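You operate a simulated robot arm through the tools that you are given. There is no shell and no other tool.

The job below is to be done with a simulated robot arm. You get a single attempt, and the scene is never put back.

JOB
Clip the white card down, rub out the smudge and colour the card's middle purple.
Fine: clip first; eraser and crayon back where they were. A coat counts when it lies all over at full strength: go over it till it gets no stronger. What is to be rubbed or washed off counts as gone when no trace of it is left.
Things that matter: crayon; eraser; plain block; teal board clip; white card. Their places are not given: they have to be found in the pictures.

It is judged by the outcome, as a careful person would: the job done as asked, and still so three seconds after it is handed in. It fails if anything else is knocked over, pushed out of place, dropped, spilled or broken.

ROBOT AND FRAMES
A 6-joint arm with a two-finger parallel gripper, fixed in place. Base frame: the origin is at the foot of the arm, x ahead of it, y to its left, z up; the work surface is at about z = 740. Units: mm, degrees, N and s.
With the tool pointing down near the work surface it reaches from about 280 to 740 mm from the base axis. Its first joint turns from -66.0 to 66.0 degrees. Payload 2.45 kg.
The TCP is the grasp point between the finger pads, 24 mm short of the fingertips. In the tool frame z runs along the fingers and y along their closing line. Largest opening 68 mm; finger width 17, thickness 10; the body of the gripper, 40 by 70 mm, starts 41 mm behind the TCP.
Orientation is that of the tool frame in the base frame, as [roll, pitch, yaw] about the fixed x, y, z axes, in that order (R = Rz(yaw) Ry(pitch) Rx(roll)). With the fingers straight down and closing along the base's y, the tool's x points along the base's -x, its y along +y and its z along -z.

CONTROLS
- The arm moves only by the tool jog_arm. Its argument "motion" is a list of rows, each an object of numbers (a shift or turn left out is 0, a gripper value left out holds the last): "tx", "ty", "tz": the shift along the tool's x, y, z in mm; "rx", "ry", "rz": the turn, a rotation vector about the tool's x, y, z in degrees; "jaw": the finger opening in mm, from 0 to 68. In form: [{"tx": .., "ty": .., "tz": .., "rx": .., "ry": .., "rz": .., "jaw": ..}, ...]. A call has 1 to 20 rows; each row shifts and turns the commanded pose from where the row before left it, along the tool's axes as they then stand. Rows are played at 5 a second. More than 50 mm and 8.6 degrees between two rows, or a gripper value outside its range, and nothing of the call is played. Where a pose cannot be reached the arm comes as near as it can. A force on the tool above 40 N (or 10 N above the force at the start of the call, whichever is more), or a blocked arm, ends the call early, and 0.2 s more pass. The fingers move at their own pace (about 108 mm/s each) and stop on an object; they squeeze with about 22 N. The grip force told is the motor's: it shows also when the fingers shut on nothing. Time passes only in rows, and 0.2 s behind the last, so rows that do not move let the fingers close. It gives the time, the measured TCP pose, the force on the tool (base axes), the opening and the grip force at its end, in the units of the frame above (readings bear some noise), with the torque about the TCP (base axes, N m) and any sound that the robot's microphone picked up.
- Cameras (640 x 400 px; columns grow to the right, rows downward): "scene" is fixed at [178.1, 426.1, 1450.4]; the picture's right is [-0.74, -0.67, 0.00], its down [-0.50, 0.55, -0.67] and it looks along [0.45, -0.50, -0.74] (base axes); focal length 374 px, centre (320, 200). "wrist" rides on the gripper at [84, 11, -75] in the tool frame; the picture's right is [-0.13, 0.99, 0.00], its down [-0.60, -0.08, -0.79] and it looks along [-0.79, -0.10, 0.61] (tool axes); focal length 251 px, centre (320, 200).
- get_image(camera): a new picture of that camera. No time passes.
- probe_pixels(camera, pixels): for up to 12 pixels [column, row] of the newest picture of that camera ("zoom" is the newest enlarged one), the place [x, y, z] in the base frame of the surface seen there, good to about 3 mm, but the place of the scene camera against the robot may be out by one fixed shift of up to 18 mm in any direction. No time passes.
- close_up(camera, box): a new picture of the part [left, top, right, bottom] of that camera's present view, enlarged. No time passes.
- hand_in(): hands the job in; it is judged then, once.

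Open the gripper and draw the arm clear of the work before you hand the job in, unless the task says otherwise.

The tools are called after ">>>" as name(argument=value, ...) on one line, values as JSON. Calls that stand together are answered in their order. jog_arm: Moves the arm, as the interface text tells. Its arguments: {"type":"object","properties":{"motion":{"type":"array","items":{"type":"object","properties":{"tx":{"type":"number"},"ty":{"type":"number"},"tz":{"type":"number"},"rx":{"type":"number"},"ry":{"type":"number"},"rz":{"type":"number"},"jaw":{"type":"number"}}}}},"required":["motion"]} The other tools are called the same way: get_image (camera) takes a picture; probe_pixels (camera, pixels) gives the place of the surface under pixels of a picture; close_up (camera, box) takes an enlarged picture of a part of a camera's view; hand_in () hands the job in.

At the start:

```text
clock: 0.0
tcp_pos: [424.9, 95.8, 1079.9]
tool_rot: [180.0, 0.0, -179.9]
force: [-0.3, -0.4, 0.2]
wrist_torque: [0.01, -0.02, 0.0]
grip_width: 68.2
finger_force: 0.1
```

scene: 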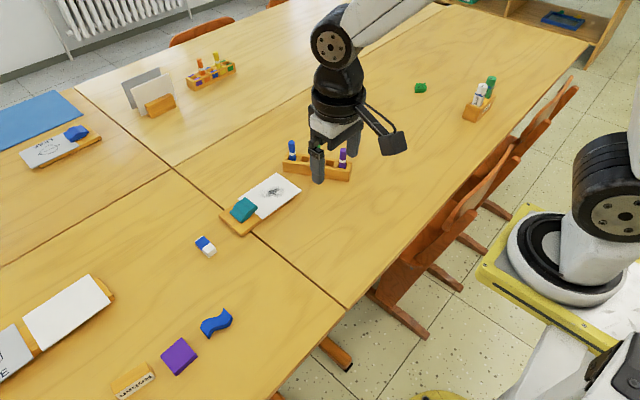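
wrist: 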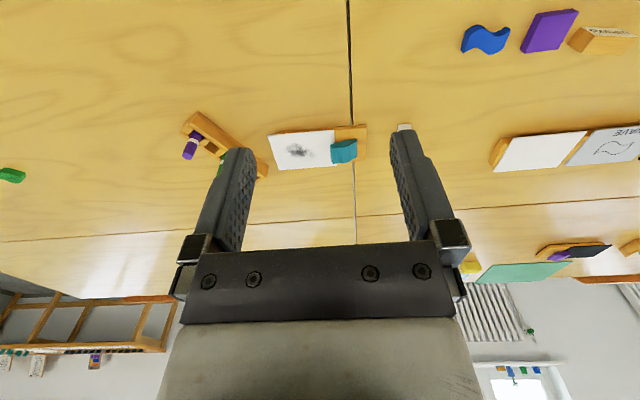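

The scene shows a white card with a smudge near (270,195), a teal clip at (243,210), a blue/white eraser at (205,246), and a crayon rack near (318,168). I take enlarged pictures of these areas first.

>>> close_up(camera="scene", box=[180, 120, 380, 260])

>>> close_up(camera="wrist", box=[170, 80, 430, 240])

>>> close_up(camera="scene", box=[0, 220, 260, 400])

```text
2.86 times, centred on (280, 190) of scene
```

zoom: 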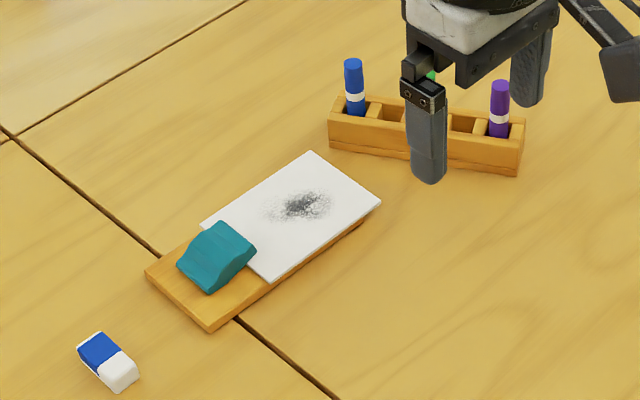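

```text
2.46 times, centred on (300, 160) of wrist
```

zoom: 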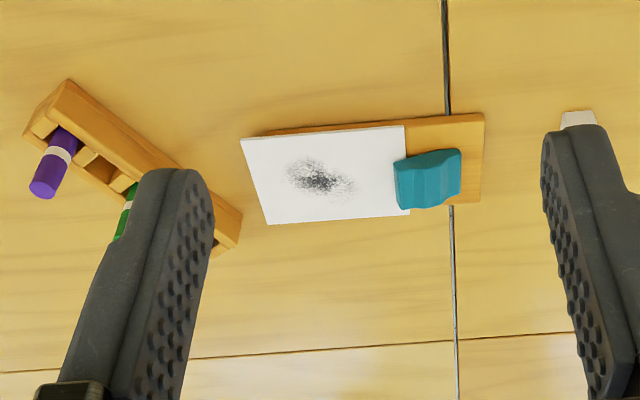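

```text
2.22 times, centred on (130, 310) of scene
```

zoom: 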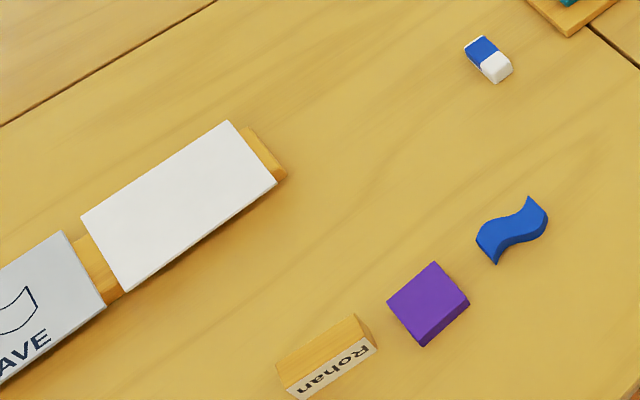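

I look at the other stations (a blue clip on a board around (60,145), the rack around (210,75) and (480,100)) to see how a finished clip looks.

>>> close_up(camera="scene", box=[0, 80, 140, 180])

>>> close_up(camera="scene", box=[100, 40, 260, 140])

>>> close_up(camera="scene", box=[400, 60, 540, 140])

>>> close_up(camera="scene", box=[210, 160, 310, 240])

```text
4.00 times, centred on (70, 130) of scene
```

zoom: 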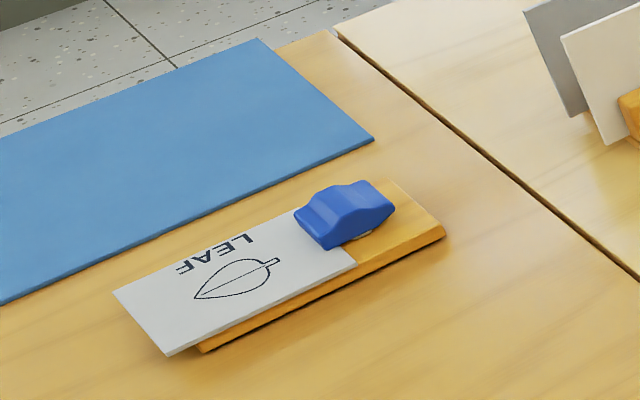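

```text
4.00 times, centred on (180, 90) of scene
```

zoom: 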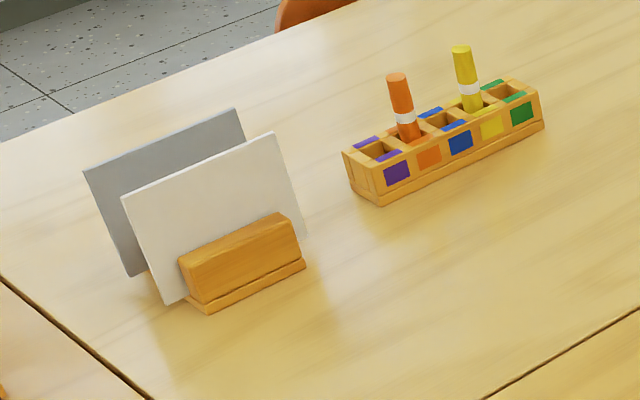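

```text
4.57 times, centred on (470, 100) of scene
```

zoom: 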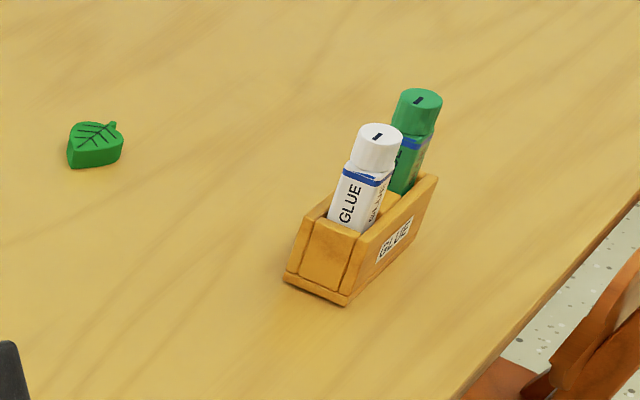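

```text
5.00 times, centred on (260, 200) of scene
```

zoom: 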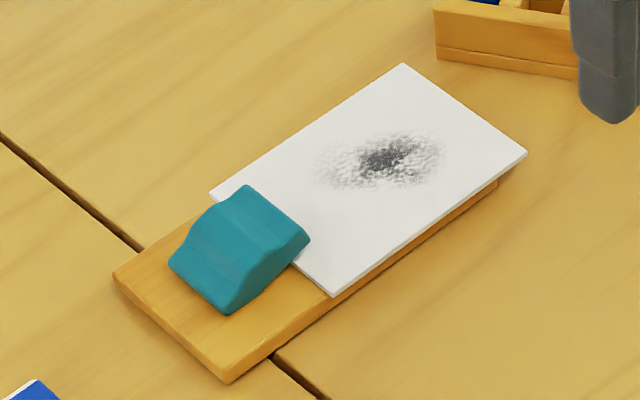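

Now I probe locations of card corners, clip, eraser and crayons with the wrist view (which is tied to the robot) and with the scene view, to find the scene camera's shift.

>>> probe_pixels(camera="wrist", pixels=[[268, 136], [334, 130], [336, 166], [281, 170], [300, 151], [367, 126], [366, 162], [344, 152], [190, 152], [197, 133], [404, 127], [342, 142]])

>>> probe_pixels(camera="scene", pixels=[[277, 173], [301, 190], [275, 218], [251, 198], [275, 192], [221, 214], [240, 233], [243, 210], [344, 152], [206, 246], [285, 172], [353, 179]])

```text
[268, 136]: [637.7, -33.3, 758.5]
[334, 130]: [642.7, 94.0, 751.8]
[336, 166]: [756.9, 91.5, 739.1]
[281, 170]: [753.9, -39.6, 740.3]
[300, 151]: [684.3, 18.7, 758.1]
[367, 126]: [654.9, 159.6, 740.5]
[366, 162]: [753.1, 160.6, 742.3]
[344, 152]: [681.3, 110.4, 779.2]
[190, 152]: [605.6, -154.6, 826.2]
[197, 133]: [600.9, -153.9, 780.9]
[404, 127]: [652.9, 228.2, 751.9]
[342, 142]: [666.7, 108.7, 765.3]
```

```text
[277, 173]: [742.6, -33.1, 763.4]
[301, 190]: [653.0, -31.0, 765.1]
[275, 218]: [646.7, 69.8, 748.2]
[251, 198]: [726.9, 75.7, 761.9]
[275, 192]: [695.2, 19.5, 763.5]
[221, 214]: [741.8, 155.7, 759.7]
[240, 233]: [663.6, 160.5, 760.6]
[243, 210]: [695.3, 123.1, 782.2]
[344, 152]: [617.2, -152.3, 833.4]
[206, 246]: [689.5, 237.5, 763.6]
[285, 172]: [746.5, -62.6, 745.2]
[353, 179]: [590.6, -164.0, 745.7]
```

The wrist readings place the card centre near (690, 20), clip near (680,110), crayon near (606,-154), eraser near (655,228). I move the arm to a nearer viewpoint above the card to see the clip well.

>>> jog_arm(motion=[{"tx": -17, "ty": -8, "tz": 33}, {"tx": -17, "ty": -8, "tz": 33}, {"tx": -17, "ty": -8, "tz": 33}, {"tx": -17, "ty": -8, "tz": 33}, {"tx": -17, "ty": -8, "tz": 33}, {"tx": -17, "ty": -8, "tz": 33}, {}])

>>> get_image(camera="wrist")

>>> get_image(camera="scene")

```text
clock: 1.6
tcp_pos: [527.8, 45.1, 881.6]
tool_rot: [-179.9, 0.0, -180.0]
force: [-0.1, 0.4, 0.0]
wrist_torque: [0.0, 0.03, 0.02]
grip_width: 68.1
finger_force: 0.0
```

```text
taken
```

wrist: 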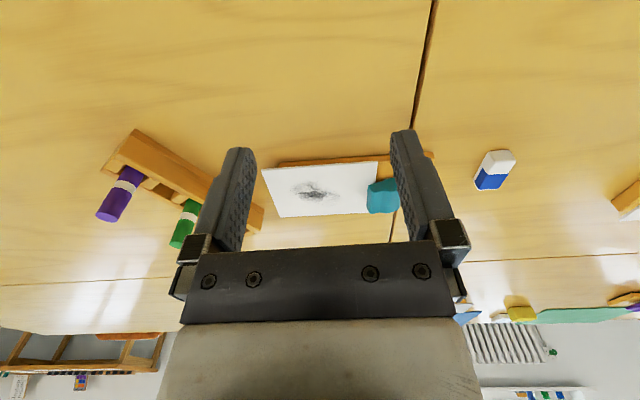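

```text
taken
```

scene: 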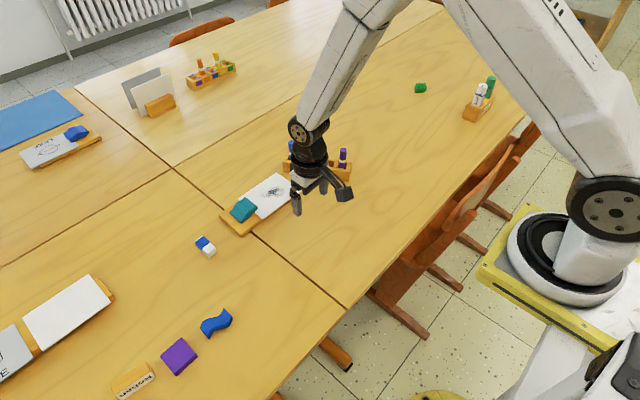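

The clip is partly hidden behind the right finger at (385,195). I shift so the clip lies between the fingers.

>>> jog_arm(motion=[{"tx": -20, "ty": 20, "tz": 10}, {"tx": -20, "ty": 20, "tz": 10}, {"tx": -20, "ty": 15, "tz": 10}, {}])

>>> get_image(camera="wrist")

>>> close_up(camera="wrist", box=[200, 100, 440, 250])

```text
clock: 2.6
tcp_pos: [588.5, 103.1, 850.9]
tool_rot: [180.0, -0.1, 180.0]
force: [0.1, 0.6, -0.3]
wrist_torque: [0.0, 0.05, 0.0]
grip_width: 68.0
finger_force: 0.0
```

```text
taken
```

wrist: 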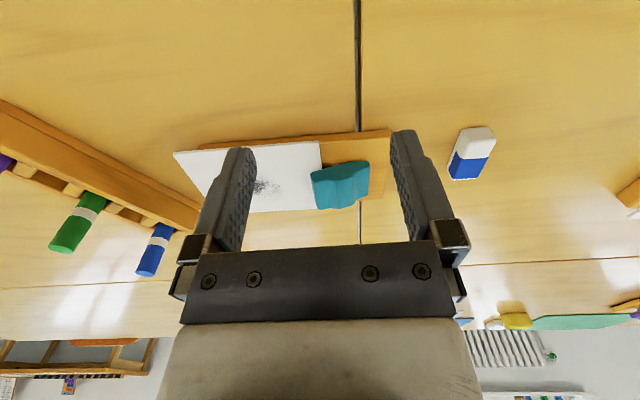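

```text
2.67 times, centred on (320, 175) of wrist
```

zoom: 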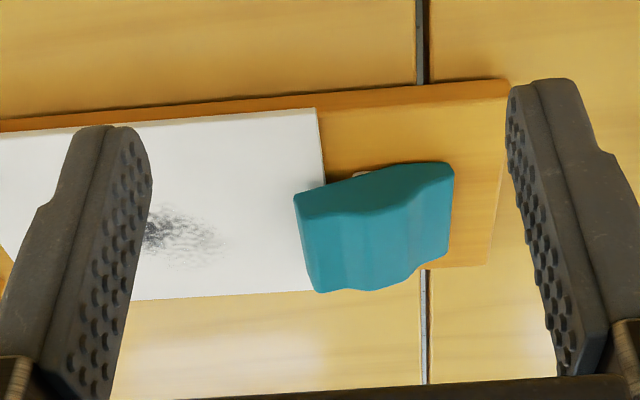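

The clip's profile is seen between columns 295 and 455 of the enlarged picture; I probe points along it to learn whether its card-side lip is raised.

>>> probe_pixels(camera="zoom", pixels=[[300, 200], [300, 215], [330, 195], [330, 212], [375, 180], [375, 205], [415, 170], [415, 198], [446, 170], [446, 190], [320, 285], [420, 262]])

>>> probe_pixels(camera="zoom", pixels=[[310, 150], [310, 280], [360, 172], [340, 160], [470, 180], [470, 255], [340, 250], [375, 245], [400, 250], [440, 230], [180, 235], [250, 200]])

>>> close_up(camera="wrist", box=[295, 145, 385, 215])

```text
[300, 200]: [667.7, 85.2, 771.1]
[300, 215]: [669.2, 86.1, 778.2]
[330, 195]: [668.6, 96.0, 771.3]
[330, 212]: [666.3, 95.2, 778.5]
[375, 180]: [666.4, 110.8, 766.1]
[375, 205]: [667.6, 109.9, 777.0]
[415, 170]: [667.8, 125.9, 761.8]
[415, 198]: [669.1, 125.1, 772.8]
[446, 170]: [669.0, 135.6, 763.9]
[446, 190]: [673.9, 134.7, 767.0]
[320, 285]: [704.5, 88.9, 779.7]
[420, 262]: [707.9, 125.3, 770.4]
```

```text
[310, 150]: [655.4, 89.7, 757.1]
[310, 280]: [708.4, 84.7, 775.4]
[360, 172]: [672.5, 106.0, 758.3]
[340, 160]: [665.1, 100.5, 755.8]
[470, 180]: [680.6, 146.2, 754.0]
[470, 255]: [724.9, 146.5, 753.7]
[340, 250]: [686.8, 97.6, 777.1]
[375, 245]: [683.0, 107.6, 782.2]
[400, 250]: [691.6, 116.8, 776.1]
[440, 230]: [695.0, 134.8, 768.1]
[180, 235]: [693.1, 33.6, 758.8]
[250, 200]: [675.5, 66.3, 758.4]
```

```text
5.71 times, centred on (340, 180) of wrist
```

zoom: 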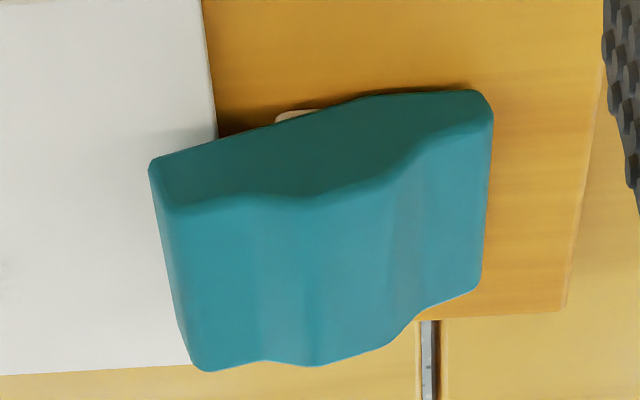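

The lip on the card side (y≈86) has its underside at z≈770 while the back end (y≈136) is down at about 760, so the clip is a rocker standing open. I close the fingers, go above the lip at about (688, 87) and then lower toward it.

>>> jog_arm(motion=[{"tx": -33, "ty": -6, "jaw": 0}, {"tx": -33, "ty": -6}, {"tx": -33, "ty": -4}, {}, {"tz": 20}, {"tz": 17}, {}])

>>> get_image(camera="wrist")

>>> close_up(camera="scene", box=[200, 140, 320, 240])

```text
clock: 4.2
tcp_pos: [687.0, 86.5, 814.0]
tool_rot: [180.0, 0.0, 180.0]
force: [0.2, 0.4, 0.1]
wrist_torque: [0.01, -0.03, 0.0]
grip_width: 0.0
finger_force: 22.2
```

```text
taken
```

wrist: 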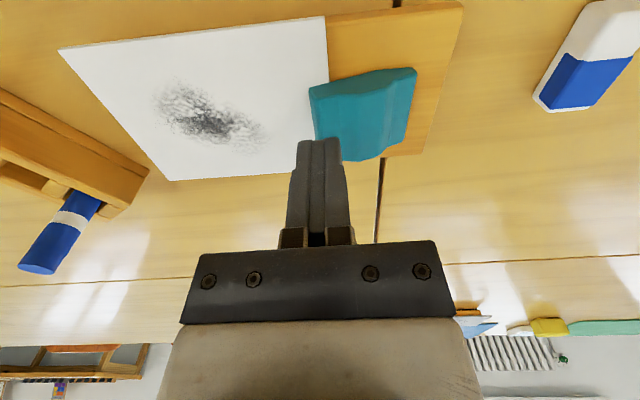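

```text
4.00 times, centred on (260, 190) of scene
```

zoom: 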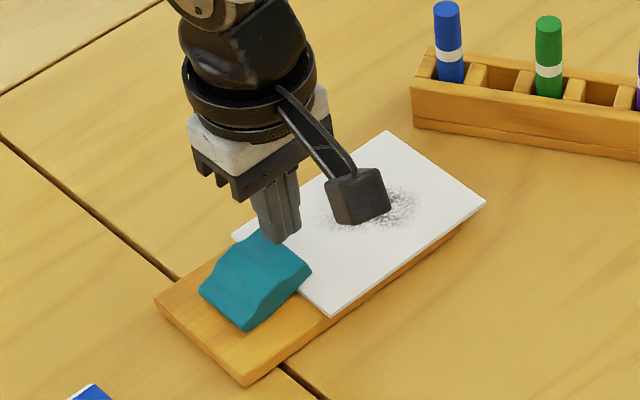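

The fingertips hang just above the clip's lip at (320,140). I zoom in on the card to look for any outline on it before pressing.

>>> close_up(camera="wrist", box=[50, 10, 340, 190])

>>> probe_pixels(camera="wrist", pixels=[[62, 50], [323, 20], [170, 178], [316, 135], [312, 90], [322, 125], [360, 140], [360, 100], [210, 120], [400, 90], [385, 140], [340, 85]])

```text
2.21 times, centred on (195, 100) of wrist
```

zoom: 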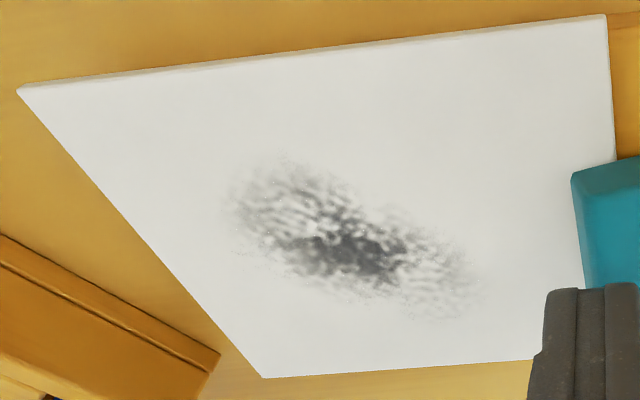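

```text
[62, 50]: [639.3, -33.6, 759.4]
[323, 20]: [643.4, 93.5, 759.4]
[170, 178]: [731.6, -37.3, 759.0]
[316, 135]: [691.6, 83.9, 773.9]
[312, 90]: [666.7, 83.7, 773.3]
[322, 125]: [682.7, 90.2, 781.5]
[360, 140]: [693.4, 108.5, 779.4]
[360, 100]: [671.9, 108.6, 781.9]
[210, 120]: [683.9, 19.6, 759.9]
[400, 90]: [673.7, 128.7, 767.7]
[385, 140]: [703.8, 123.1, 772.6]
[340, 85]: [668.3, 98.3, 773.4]
```

No outline is on the card; its corners are about (639,-34), (643,93), (732,-37), so the centre is near (687,28). Now I press the lip down in small steps.

>>> jog_arm(motion=[{"tz": 8}, {"tz": 2}, {"tz": 2}, {"tz": 2}, {"tz": 2}, {"tz": 2}])

```text
clock: 5.6
tcp_pos: [687.7, 87.8, 797.1]
tool_rot: [-180.0, 0.1, -179.9]
force: [0.0, 0.4, 0.5]
wrist_torque: [0.02, 0.02, 0.0]
grip_width: 0.0
finger_force: 22.1
```

Tips are at z≈773 with almost no force; I look before going on.

>>> get_image(camera="wrist")

>>> close_up(camera="wrist", box=[260, 30, 440, 180])

```text
taken
```

wrist: 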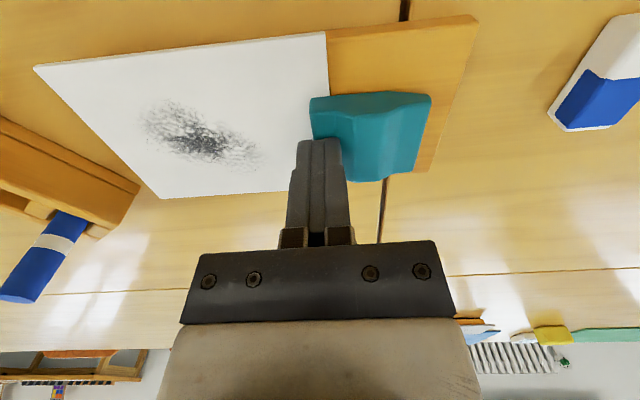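

```text
2.67 times, centred on (350, 105) of wrist
```

zoom: 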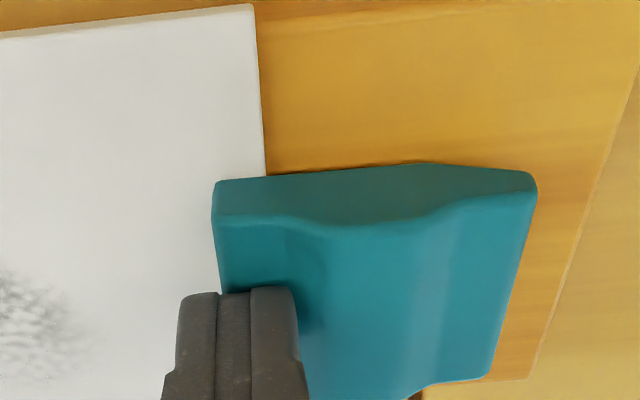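

The clip has rocked toward the card (its front underside now nearly level, back end lifted). I press further in small steps until firm resistance.

>>> jog_arm(motion=[{"tz": 1.5}, {"tz": 1.5}, {"tz": 1.5}, {"tz": 1.5}])

>>> close_up(camera="wrist", box=[260, 30, 440, 180])

```text
clock: 6.5
tcp_pos: [687.4, 86.8, 796.7]
tool_rot: [179.9, 0.0, -180.0]
force: [-8.7, -0.1, 12.7]
wrist_torque: [0.03, 0.22, 0.07]
grip_width: 0.0
finger_force: 21.5
stopped in row 4: the force on the tool passed its limit at 44 N (the readings are from after the stop); the commanded pose is now the measured one
```

```text
2.67 times, centred on (350, 105) of wrist
```

zoom: 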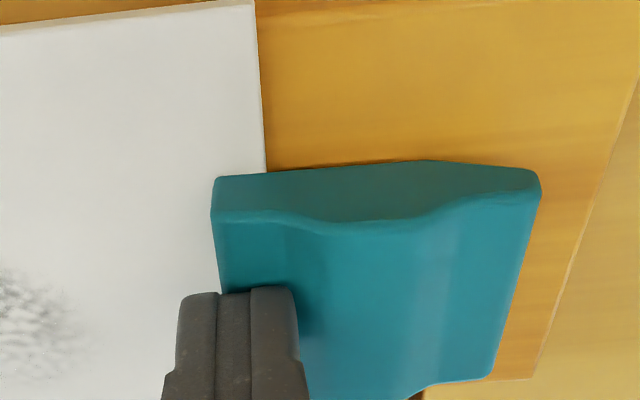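

The press met 44 N with the lip flush on the card, so it is fully down. I lift off and check that the clip stays shut.

>>> jog_arm(motion=[{"tz": -10}, {"tz": -30}, {"tz": -40}, {"tx": 33, "tz": -10}, {"tx": 33}, {"tx": 33}, {}])

>>> get_image(camera="wrist")

>>> close_up(camera="wrist", box=[200, 80, 440, 230])

>>> close_up(camera="scene", box=[200, 140, 360, 260])

```text
clock: 8.1
tcp_pos: [587.7, 85.0, 886.2]
tool_rot: [179.9, 0.2, -180.0]
force: [0.7, -1.0, -0.1]
wrist_torque: [-0.01, -0.01, 0.0]
grip_width: 0.0
finger_force: 22.0
```

```text
taken
```

wrist: 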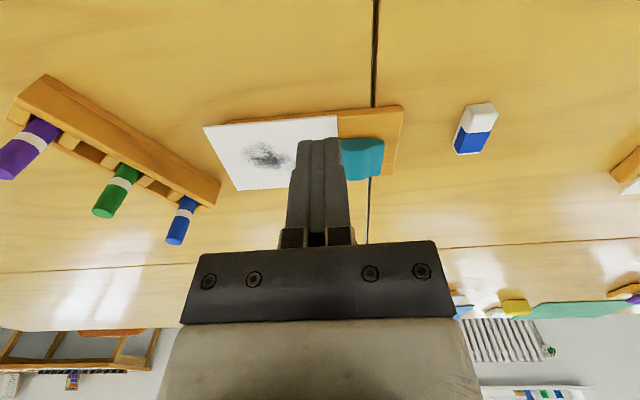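

```text
2.67 times, centred on (320, 155) of wrist
```

zoom: 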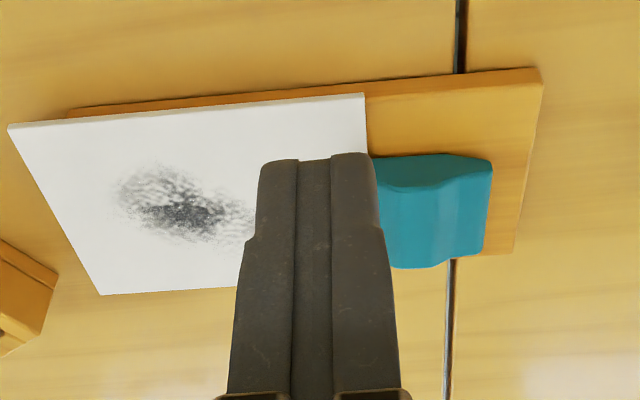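

```text
3.33 times, centred on (280, 200) of scene
```

zoom: 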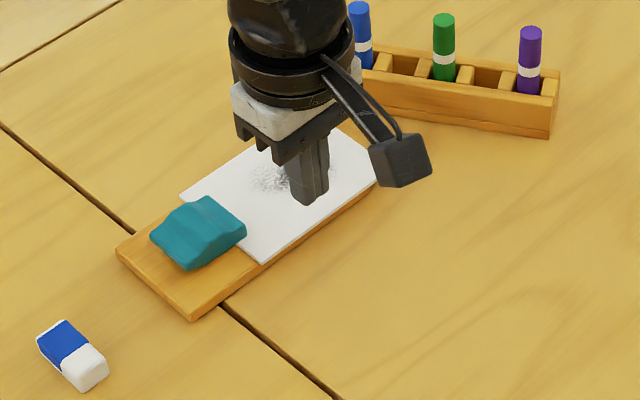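

The clip stays shut. Now I move over toward the eraser at (475,130) and open the fingers to inspect it from near.

>>> jog_arm(motion=[{"ty": 36, "tz": 8, "jaw": 60}, {"ty": 36, "tz": 8}, {"ty": 36, "tz": 8}, {"ty": 36, "tz": 8}, {}])

>>> get_image(camera="wrist")

>>> close_up(camera="wrist", box=[240, 70, 400, 190])

```text
clock: 9.3
tcp_pos: [586.5, 231.1, 852.8]
tool_rot: [-180.0, 0.0, -180.0]
force: [-0.1, -0.2, -0.2]
wrist_torque: [-0.06, 0.0, 0.01]
grip_width: 60.4
finger_force: 0.1
```

```text
taken
```

wrist: 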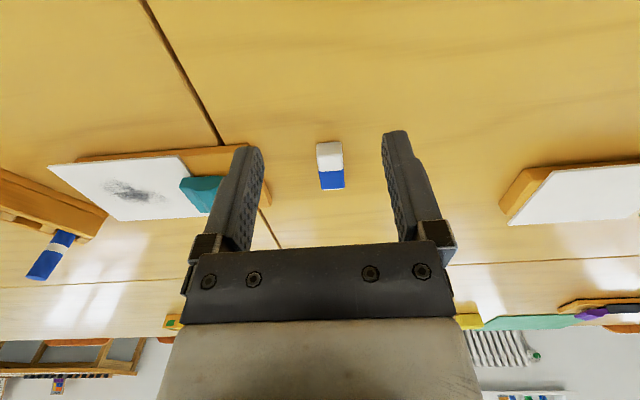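

```text
3.33 times, centred on (320, 130) of wrist
```

zoom: 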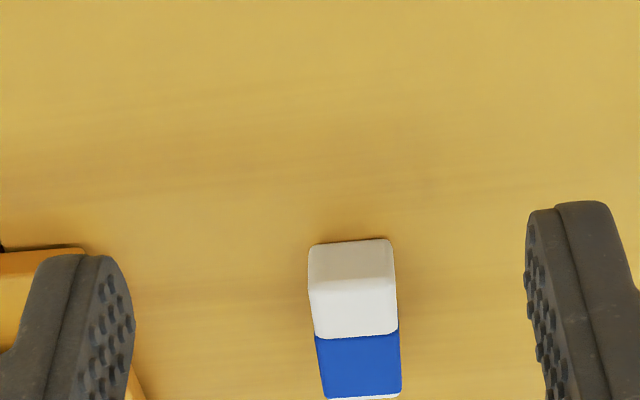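

>>> close_up(camera="wrist", box=[280, 130, 380, 200])

>>> probe_pixels(camera="wrist", pixels=[[317, 144], [341, 143], [318, 155], [343, 153], [318, 170], [343, 168], [321, 188], [344, 186], [330, 145], [330, 160], [331, 180], [333, 189]])

```text
5.71 times, centred on (330, 165) of wrist
```

zoom: 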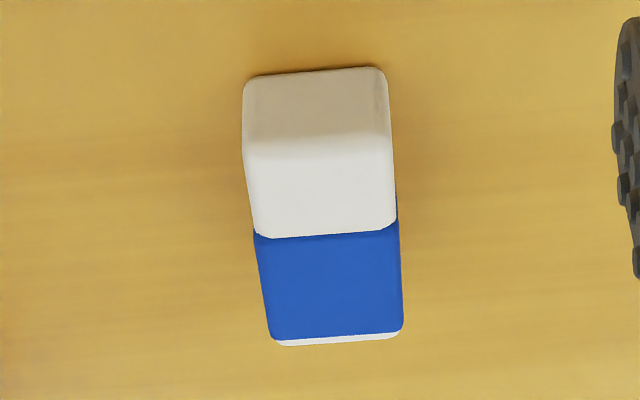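

```text
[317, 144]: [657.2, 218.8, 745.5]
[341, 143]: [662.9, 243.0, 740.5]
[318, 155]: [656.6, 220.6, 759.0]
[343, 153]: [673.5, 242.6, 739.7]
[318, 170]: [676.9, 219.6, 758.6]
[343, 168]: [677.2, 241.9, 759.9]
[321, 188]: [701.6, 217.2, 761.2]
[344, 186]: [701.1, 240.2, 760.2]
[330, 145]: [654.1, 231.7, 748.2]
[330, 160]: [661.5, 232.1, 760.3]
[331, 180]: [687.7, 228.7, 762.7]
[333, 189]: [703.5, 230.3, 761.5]
```

The eraser lies with its white end toward the robot, spanning about x 655–704, y 218–242, z 740–761. I probe the sleeve's edges more finely to get its yaw and centre for a clean grip.

>>> probe_pixels(camera="zoom", pixels=[[262, 225], [388, 216], [262, 245], [388, 236], [276, 325], [398, 318], [256, 165], [385, 145], [280, 343], [395, 337], [300, 75], [340, 73]])

```text
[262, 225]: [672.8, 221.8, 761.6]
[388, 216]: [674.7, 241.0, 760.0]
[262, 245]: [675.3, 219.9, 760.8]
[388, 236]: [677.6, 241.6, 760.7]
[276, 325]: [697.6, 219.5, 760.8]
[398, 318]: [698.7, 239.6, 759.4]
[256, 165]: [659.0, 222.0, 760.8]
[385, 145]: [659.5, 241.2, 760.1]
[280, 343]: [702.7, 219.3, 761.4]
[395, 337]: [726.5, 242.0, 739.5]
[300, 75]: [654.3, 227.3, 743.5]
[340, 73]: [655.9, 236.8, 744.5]
```

I align the gripper (about -3° yaw) above the blue sleeve at (689,230) with the fingers open.

>>> jog_arm(motion=[{"tx": -34, "ty": 0, "jaw": 48}, {"tx": -34, "ty": 0}, {"tx": -34, "ty": -1}, {"rz": 3}, {}, {"tz": 40}, {}])

>>> get_image(camera="wrist")

>>> get_image(camera="scene")

```text
clock: 10.9
tcp_pos: [688.1, 231.3, 814.2]
tool_rot: [179.9, 0.1, 176.9]
force: [0.0, -0.4, 0.1]
wrist_torque: [0.01, -0.01, -0.02]
grip_width: 48.0
finger_force: 0.1
```

```text
taken
```

wrist: 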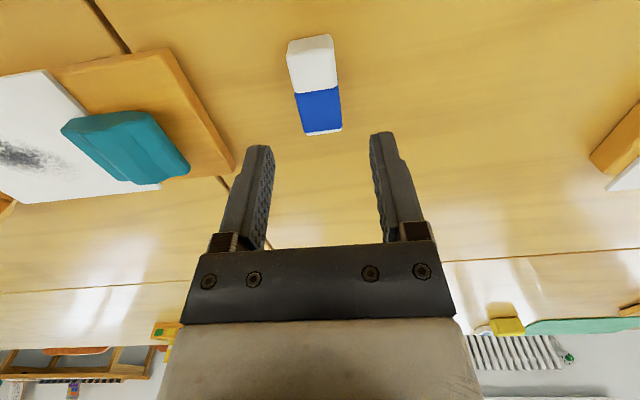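

```text
taken
```

scene: 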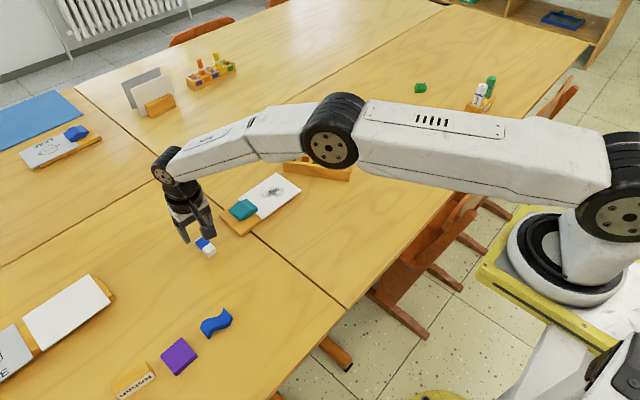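

From here the eraser's sleeve is at about (318,110). I re-probe it to confirm alignment before descending.

>>> probe_pixels(camera="wrist", pixels=[[297, 95], [337, 91], [305, 131], [340, 127], [289, 60], [332, 55], [318, 112], [318, 133]])

```text
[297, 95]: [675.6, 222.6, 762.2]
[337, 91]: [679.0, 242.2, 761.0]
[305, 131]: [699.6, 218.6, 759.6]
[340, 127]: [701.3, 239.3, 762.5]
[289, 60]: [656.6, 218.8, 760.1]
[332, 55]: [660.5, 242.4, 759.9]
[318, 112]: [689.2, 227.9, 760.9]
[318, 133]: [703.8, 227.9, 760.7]
```

The sleeve centre is about (688,230.5) with a yaw near -4.5°, so I turn 1.5° more, descend to z≈769 and close.

>>> jog_arm(motion=[{"rz": 1.5, "ty": -0.8}, {"tz": 20}, {"tz": 15}, {"tz": 10}, {}, {"jaw": 0}, {}, {}])

>>> get_image(camera="wrist")

```text
clock: 12.7
tcp_pos: [691.4, 229.7, 768.1]
tool_rot: [179.9, 0.1, 175.5]
force: [-0.2, -0.2, 0.8]
wrist_torque: [0.0, 0.04, 0.01]
grip_width: 22.9
finger_force: 22.1
```

```text
taken
```

wrist: 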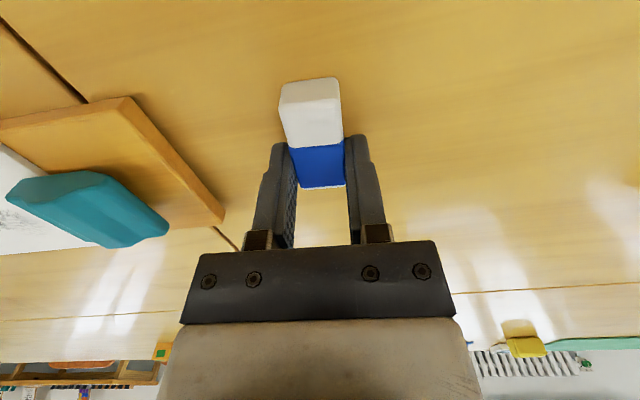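

The eraser is held (opening 22.9). I lift it and carry it toward the card, undoing the yaw, and look at the smudge before lowering.

>>> jog_arm(motion=[{"tz": -15}, {"tz": -35}, {"tz": -40}, {"ty": -40, "rz": -2}, {"ty": -40, "rz": -2.5}, {"ty": -40}, {"ty": -40}, {"ty": -40}, {"tx": 40}, {"tx": 40}, {}])

>>> get_image(camera="wrist")

>>> get_image(camera="scene")

```text
clock: 15.1
tcp_pos: [604.0, 30.2, 857.0]
tool_rot: [179.9, 0.2, -180.0]
force: [1.6, -0.2, 0.0]
wrist_torque: [-0.03, 0.02, 0.01]
grip_width: 23.1
finger_force: 22.6
```

```text
taken
```

wrist: 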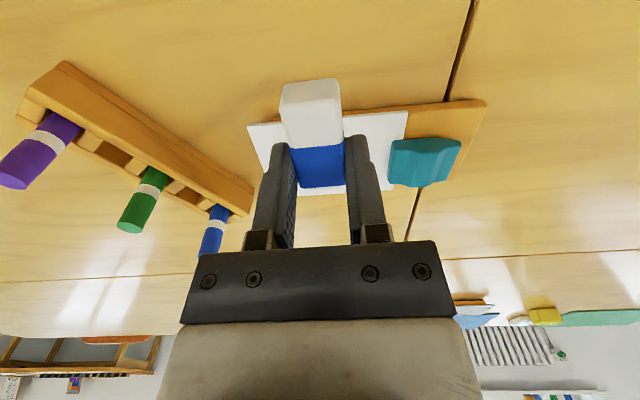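

```text
taken
```

scene: 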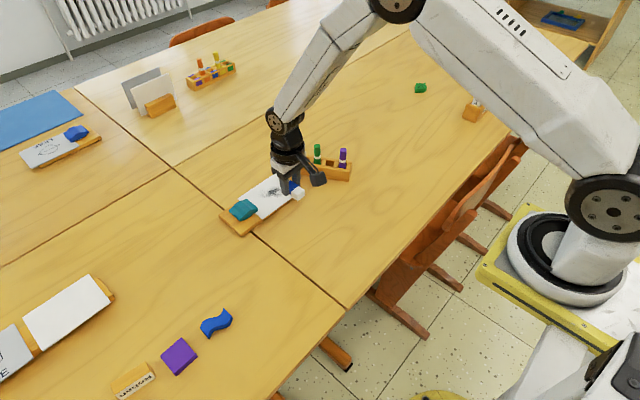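

The eraser hides the smudge in the wrist view; I zoom into the scene view for the smudge's extent and probe there.

>>> close_up(camera="scene", box=[220, 160, 320, 240])

```text
5.00 times, centred on (270, 200) of scene
```

zoom: 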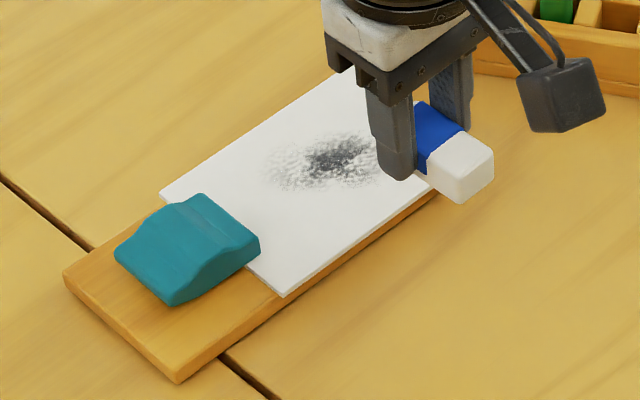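

>>> probe_pixels(camera="zoom", pixels=[[268, 178], [275, 155], [300, 192], [340, 185], [340, 158], [345, 135], [375, 180], [360, 138], [282, 296], [162, 193], [435, 190], [260, 260]])

```text
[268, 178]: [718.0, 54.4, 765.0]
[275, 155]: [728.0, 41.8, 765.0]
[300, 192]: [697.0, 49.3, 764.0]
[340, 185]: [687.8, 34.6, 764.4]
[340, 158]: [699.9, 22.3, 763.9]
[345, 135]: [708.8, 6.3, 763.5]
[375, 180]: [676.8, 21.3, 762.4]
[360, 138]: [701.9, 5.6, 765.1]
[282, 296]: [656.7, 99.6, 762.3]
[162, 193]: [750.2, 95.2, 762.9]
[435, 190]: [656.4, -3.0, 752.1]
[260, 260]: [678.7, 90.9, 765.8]
```

The smudge spans roughly x 663–712, y -10–50 (after the scene shift of about +13,+5,+4). I tilt the tool 20° so the white end points down and go to just above the smudge.

>>> jog_arm(motion=[{"ry": -7}, {"ry": -7}, {"ry": -6}, {}, {"tx": -21.2, "ty": -2.5, "tz": 19.2}, {"tx": -21.2, "ty": -2.5, "tz": 19.2}, {"tx": -21.2, "ty": -2.5, "tz": 19.2}, {"tx": -21.2, "ty": -2.5, "tz": 19.2}, {}])

>>> get_image(camera="wrist")

>>> close_up(camera="scene", box=[220, 140, 340, 240])

```text
clock: 17.1
tcp_pos: [711.7, 19.3, 814.7]
tool_rot: [179.9, 20.1, 179.9]
force: [0.3, 0.9, -0.4]
wrist_torque: [0.02, 0.01, -0.03]
grip_width: 22.8
finger_force: 21.6
```

```text
taken
```

wrist: 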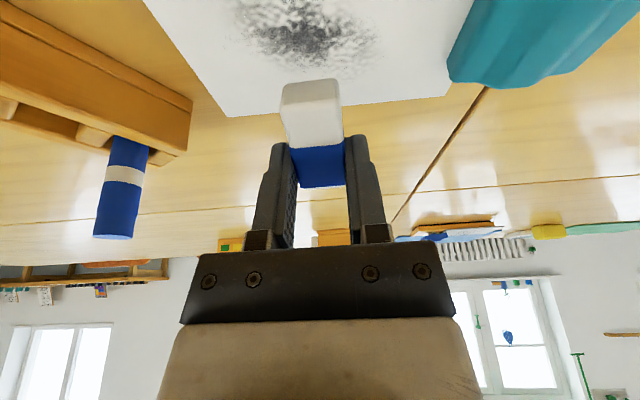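

```text
4.00 times, centred on (280, 190) of scene
```

zoom: 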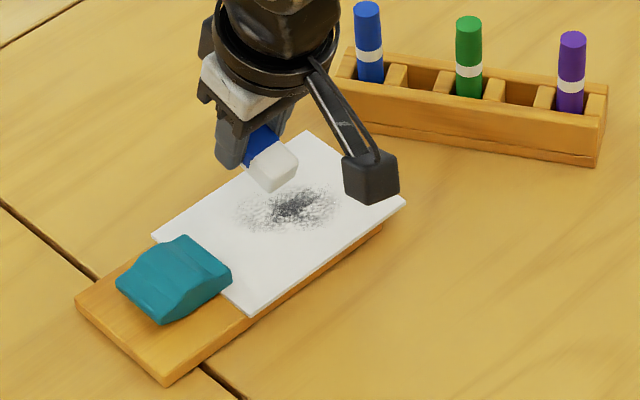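

The tilted white end hangs above the smudge. I descend 14 mm and then step down 1 mm at a time to feel contact.

>>> jog_arm(motion=[{"tx": 2.4, "tz": 6.6}, {"tx": 2.4, "tz": 6.6}, {"tx": 0.34, "tz": 0.94}, {"tx": 0.34, "tz": 0.94}, {}])

```text
clock: 18.3
tcp_pos: [711.5, 20.1, 798.7]
tool_rot: [180.0, 20.1, -179.9]
force: [-0.2, -0.4, 0.3]
wrist_torque: [-0.03, -0.02, -0.02]
grip_width: 22.9
finger_force: 22.5
```

>>> jog_arm(motion=[{"tx": 0.34, "tz": 0.94}, {"tx": 0.34, "tz": 0.94}, {}])

>>> close_up(camera="wrist", box=[200, 0, 440, 150])

```text
clock: 19.1
tcp_pos: [711.6, 19.9, 796.8]
tool_rot: [179.9, 20.2, 179.9]
force: [-0.9, -0.2, 2.6]
wrist_torque: [-0.01, 0.09, 0.03]
grip_width: 23.1
finger_force: 22.0
```

```text
2.67 times, centred on (320, 75) of wrist
```

zoom: 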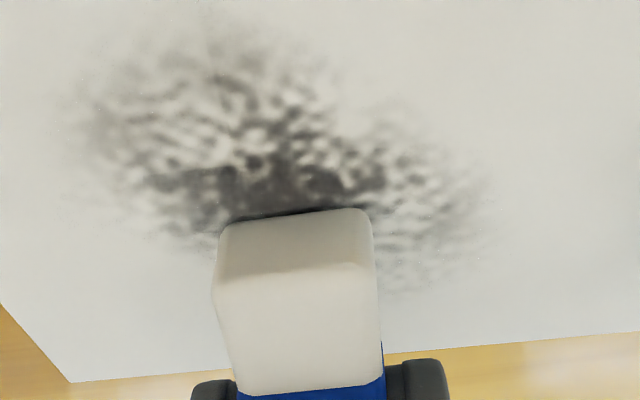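

Contact at z≈797 with 2.6 N. I press 1 mm more and try a trial stroke toward the robot and back to see the effect.

>>> jog_arm(motion=[{"tx": 0.34, "tz": 0.94}, {"tx": 9.4, "tz": -3.42}, {"tx": 9.4, "tz": -3.42}, {"tx": 9.4, "tz": -3.42}, {"tx": -9.4, "tz": 3.42}, {"tx": -9.4, "tz": 3.42}, {"tx": -9.4, "tz": 3.42}, {"tx": -9.4, "tz": 3.42}, {"tx": -9.4, "tz": 3.42}, {"tx": -9.4, "tz": 3.42}, {}])

>>> close_up(camera="wrist", box=[200, 0, 440, 150])

>>> close_up(camera="scene", box=[220, 140, 340, 240])

```text
clock: 21.5
tcp_pos: [741.8, 19.8, 797.9]
tool_rot: [179.9, 20.1, -179.9]
force: [-0.7, 0.8, -0.2]
wrist_torque: [-0.02, -0.01, 0.02]
grip_width: 22.9
finger_force: 22.3
```

```text
2.67 times, centred on (320, 75) of wrist
```

zoom: 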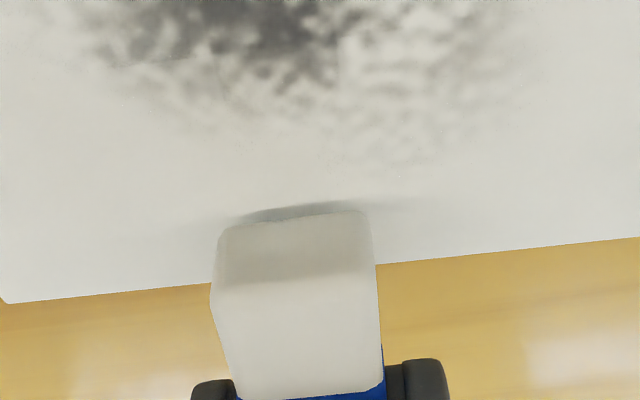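

```text
4.00 times, centred on (280, 190) of scene
```

zoom: 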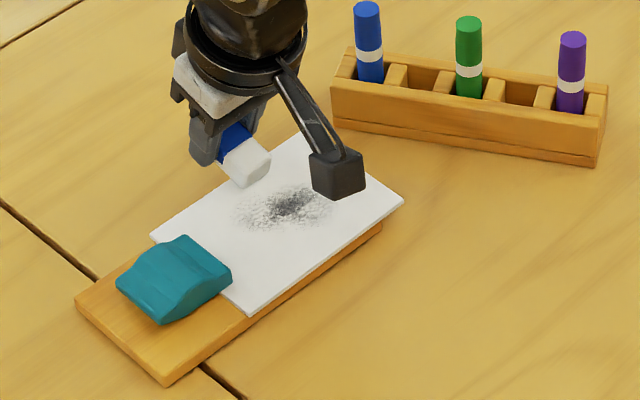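

The end of the stroke left a gap (z 797.9, no force), and the smudge is mostly unchanged. I move back over the smudge and check height and force.

>>> jog_arm(motion=[{"tx": 9.4, "tz": -3.42}, {"tx": 9.4, "tz": -3.42}, {"tx": 9.4, "tz": -3.42}, {}, {}])

>>> get_image(camera="wrist")

```text
clock: 22.7
tcp_pos: [711.0, 18.4, 794.6]
tool_rot: [179.8, 20.0, -180.0]
force: [-0.6, -0.4, -0.6]
wrist_torque: [-0.01, 0.02, -0.01]
grip_width: 23.0
finger_force: 21.3
```

```text
taken
```

wrist: 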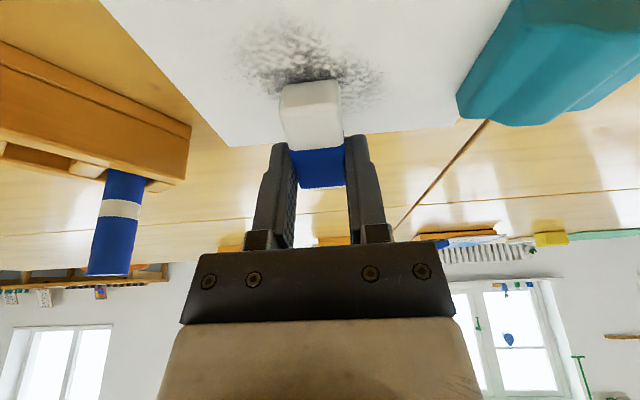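

Now z reads 794.6 with no force. I zoom in to see if the eraser touches the card or has shifted in the grip.

>>> close_up(camera="wrist", box=[220, 0, 420, 130])

>>> close_up(camera="scene", box=[240, 140, 330, 210])

>>> jog_arm(motion=[{"tx": 0.34, "tz": 0.94}, {}, {}])

```text
3.08 times, centred on (320, 65) of wrist
```

zoom: 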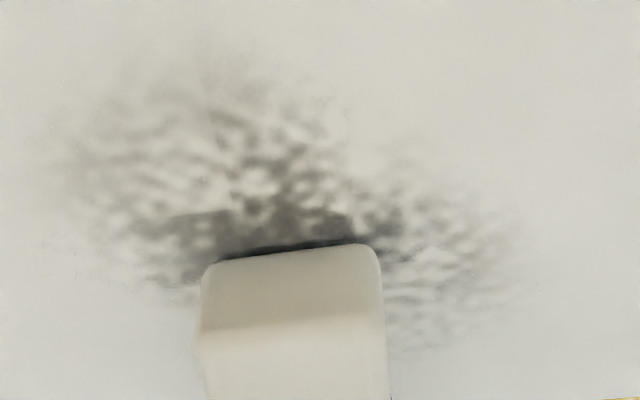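

```text
5.71 times, centred on (285, 175) of scene
```

zoom: 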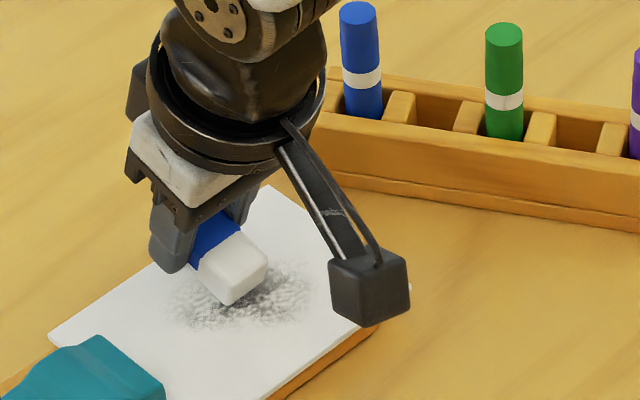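

```text
clock: 23.5
tcp_pos: [712.2, 18.1, 794.8]
tool_rot: [179.9, 20.1, 179.9]
force: [0.1, -0.1, -0.3]
wrist_torque: [0.02, -0.01, 0.02]
grip_width: 23.0
finger_force: 21.9
```

Still no force; I probe the card surface near the eraser and the eraser's lower edge to see the remaining gap.

>>> close_up(camera="wrist", box=[220, 0, 420, 130])

>>> probe_pixels(camera="zoom", pixels=[[120, 100], [300, 100], [500, 100], [100, 300], [500, 300], [290, 225], [290, 252], [290, 265], [290, 300], [220, 275], [370, 260], [300, 345]])

```text
3.08 times, centred on (320, 65) of wrist
```

zoom: 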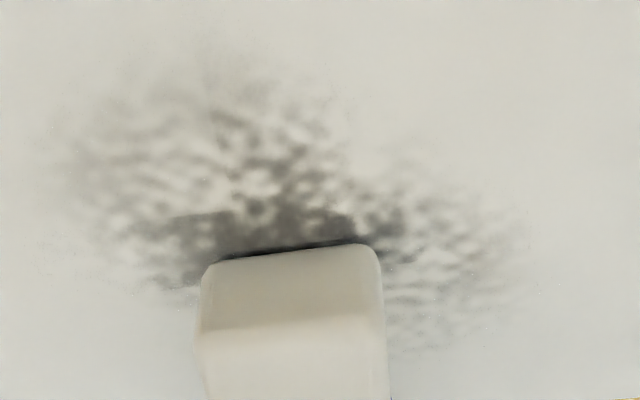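

```text
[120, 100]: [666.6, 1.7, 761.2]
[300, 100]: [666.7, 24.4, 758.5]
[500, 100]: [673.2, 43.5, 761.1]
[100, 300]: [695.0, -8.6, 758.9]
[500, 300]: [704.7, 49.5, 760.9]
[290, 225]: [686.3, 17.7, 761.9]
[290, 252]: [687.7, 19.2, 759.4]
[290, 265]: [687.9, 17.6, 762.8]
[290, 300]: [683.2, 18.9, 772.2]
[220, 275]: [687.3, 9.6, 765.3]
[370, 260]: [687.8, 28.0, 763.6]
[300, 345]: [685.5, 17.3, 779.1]
```

The gap is small (under ~2 mm). I keep stepping down 1 mm at a time, watching the force.

>>> jog_arm(motion=[{"tx": 0.34, "tz": 0.94}, {}])

>>> jog_arm(motion=[{"tx": 0.34, "tz": 0.94}, {}])

```text
clock: 24.1
tcp_pos: [711.9, 18.2, 794.3]
tool_rot: [179.8, 20.3, 180.0]
force: [-1.5, -0.3, 7.8]
wrist_torque: [-0.02, 0.17, -0.03]
grip_width: 22.8
finger_force: 22.3
```

```text
clock: 24.7
tcp_pos: [713.0, 18.6, 794.9]
tool_rot: [179.8, 20.3, -180.0]
force: [0.8, -0.4, 13.3]
wrist_torque: [-0.05, 0.31, -0.02]
grip_width: 22.8
finger_force: 21.8
```

Contact is firm now (13 N). I do short strokes along x and look at what comes off.

>>> jog_arm(motion=[{"tx": 9.4, "tz": -3.42}, {"tx": 9.4, "tz": -3.42}, {"tx": 9.4, "tz": -3.42}, {"tx": -9.4, "tz": 3.42}, {"tx": -9.4, "tz": 3.42}, {"tx": -9.4, "tz": 3.42}])

>>> get_image(camera="wrist")

```text
clock: 26.1
tcp_pos: [710.6, 19.8, 792.1]
tool_rot: [179.9, 20.0, -180.0]
force: [-0.7, 0.0, 0.4]
wrist_torque: [0.0, -0.03, -0.01]
grip_width: 22.9
finger_force: 22.1
```

```text
taken
```

wrist: 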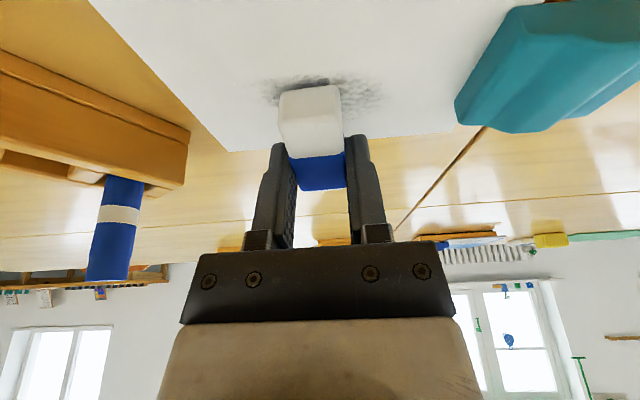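

The part of the smudge nearer the robot has vanished; the eraser gave slightly in the grip. I zoom in to judge.

>>> close_up(camera="wrist", box=[180, 0, 460, 170])

>>> close_up(camera="scene", box=[240, 140, 330, 210])

```text
2.29 times, centred on (320, 85) of wrist
```

zoom: 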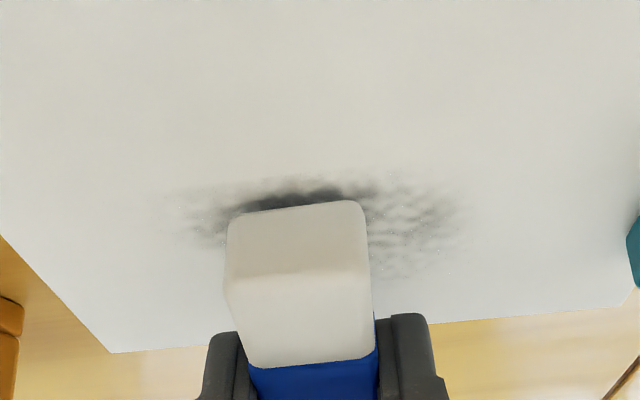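

```text
5.71 times, centred on (285, 175) of scene
```

zoom: 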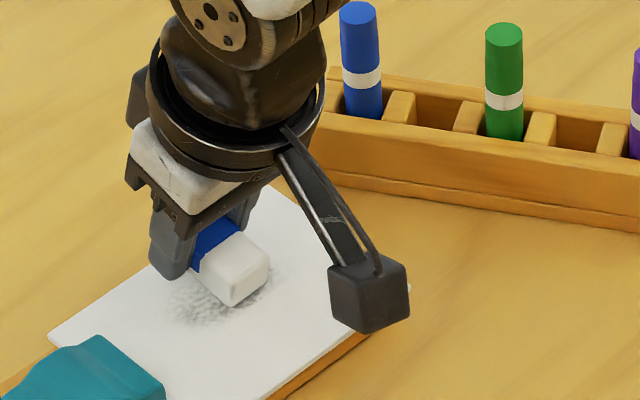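

A wide swath on the near side is clean. I regain light contact and stroke outward over the remaining part (x 688–715).

>>> jog_arm(motion=[{"tx": 0.34, "tz": 0.94}, {}])

>>> jog_arm(motion=[{"tx": 0.34, "tz": 0.94}, {}])

```text
clock: 26.7
tcp_pos: [712.3, 18.7, 792.8]
tool_rot: [179.8, 20.0, 179.9]
force: [0.1, -0.2, 0.0]
wrist_torque: [0.0, -0.01, -0.02]
grip_width: 23.2
finger_force: 21.8
```

```text
clock: 27.3
tcp_pos: [711.8, 18.7, 791.2]
tool_rot: [179.9, 20.1, 179.9]
force: [-0.4, 0.6, -0.7]
wrist_torque: [0.01, -0.01, 0.0]
grip_width: 23.3
finger_force: 22.4
```

No contact yet; I step further down.

>>> jog_arm(motion=[{"tx": 0.34, "tz": 0.94}, {}])

>>> jog_arm(motion=[{"tx": 0.34, "tz": 0.94}, {}])

>>> close_up(camera="scene", box=[240, 140, 330, 210])

```text
clock: 27.9
tcp_pos: [710.3, 19.5, 790.1]
tool_rot: [179.9, 20.1, -180.0]
force: [-0.3, -0.4, -0.1]
wrist_torque: [-0.02, 0.02, 0.0]
grip_width: 23.1
finger_force: 22.0
```

```text
clock: 28.5
tcp_pos: [712.1, 18.8, 789.4]
tool_rot: [179.8, 20.1, -179.9]
force: [-1.4, 1.0, 5.9]
wrist_torque: [0.03, 0.21, -0.03]
grip_width: 22.9
finger_force: 22.2
```

```text
5.71 times, centred on (285, 175) of scene
```

zoom: 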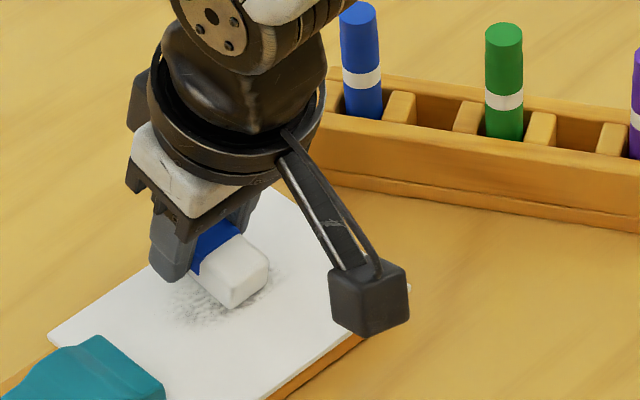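

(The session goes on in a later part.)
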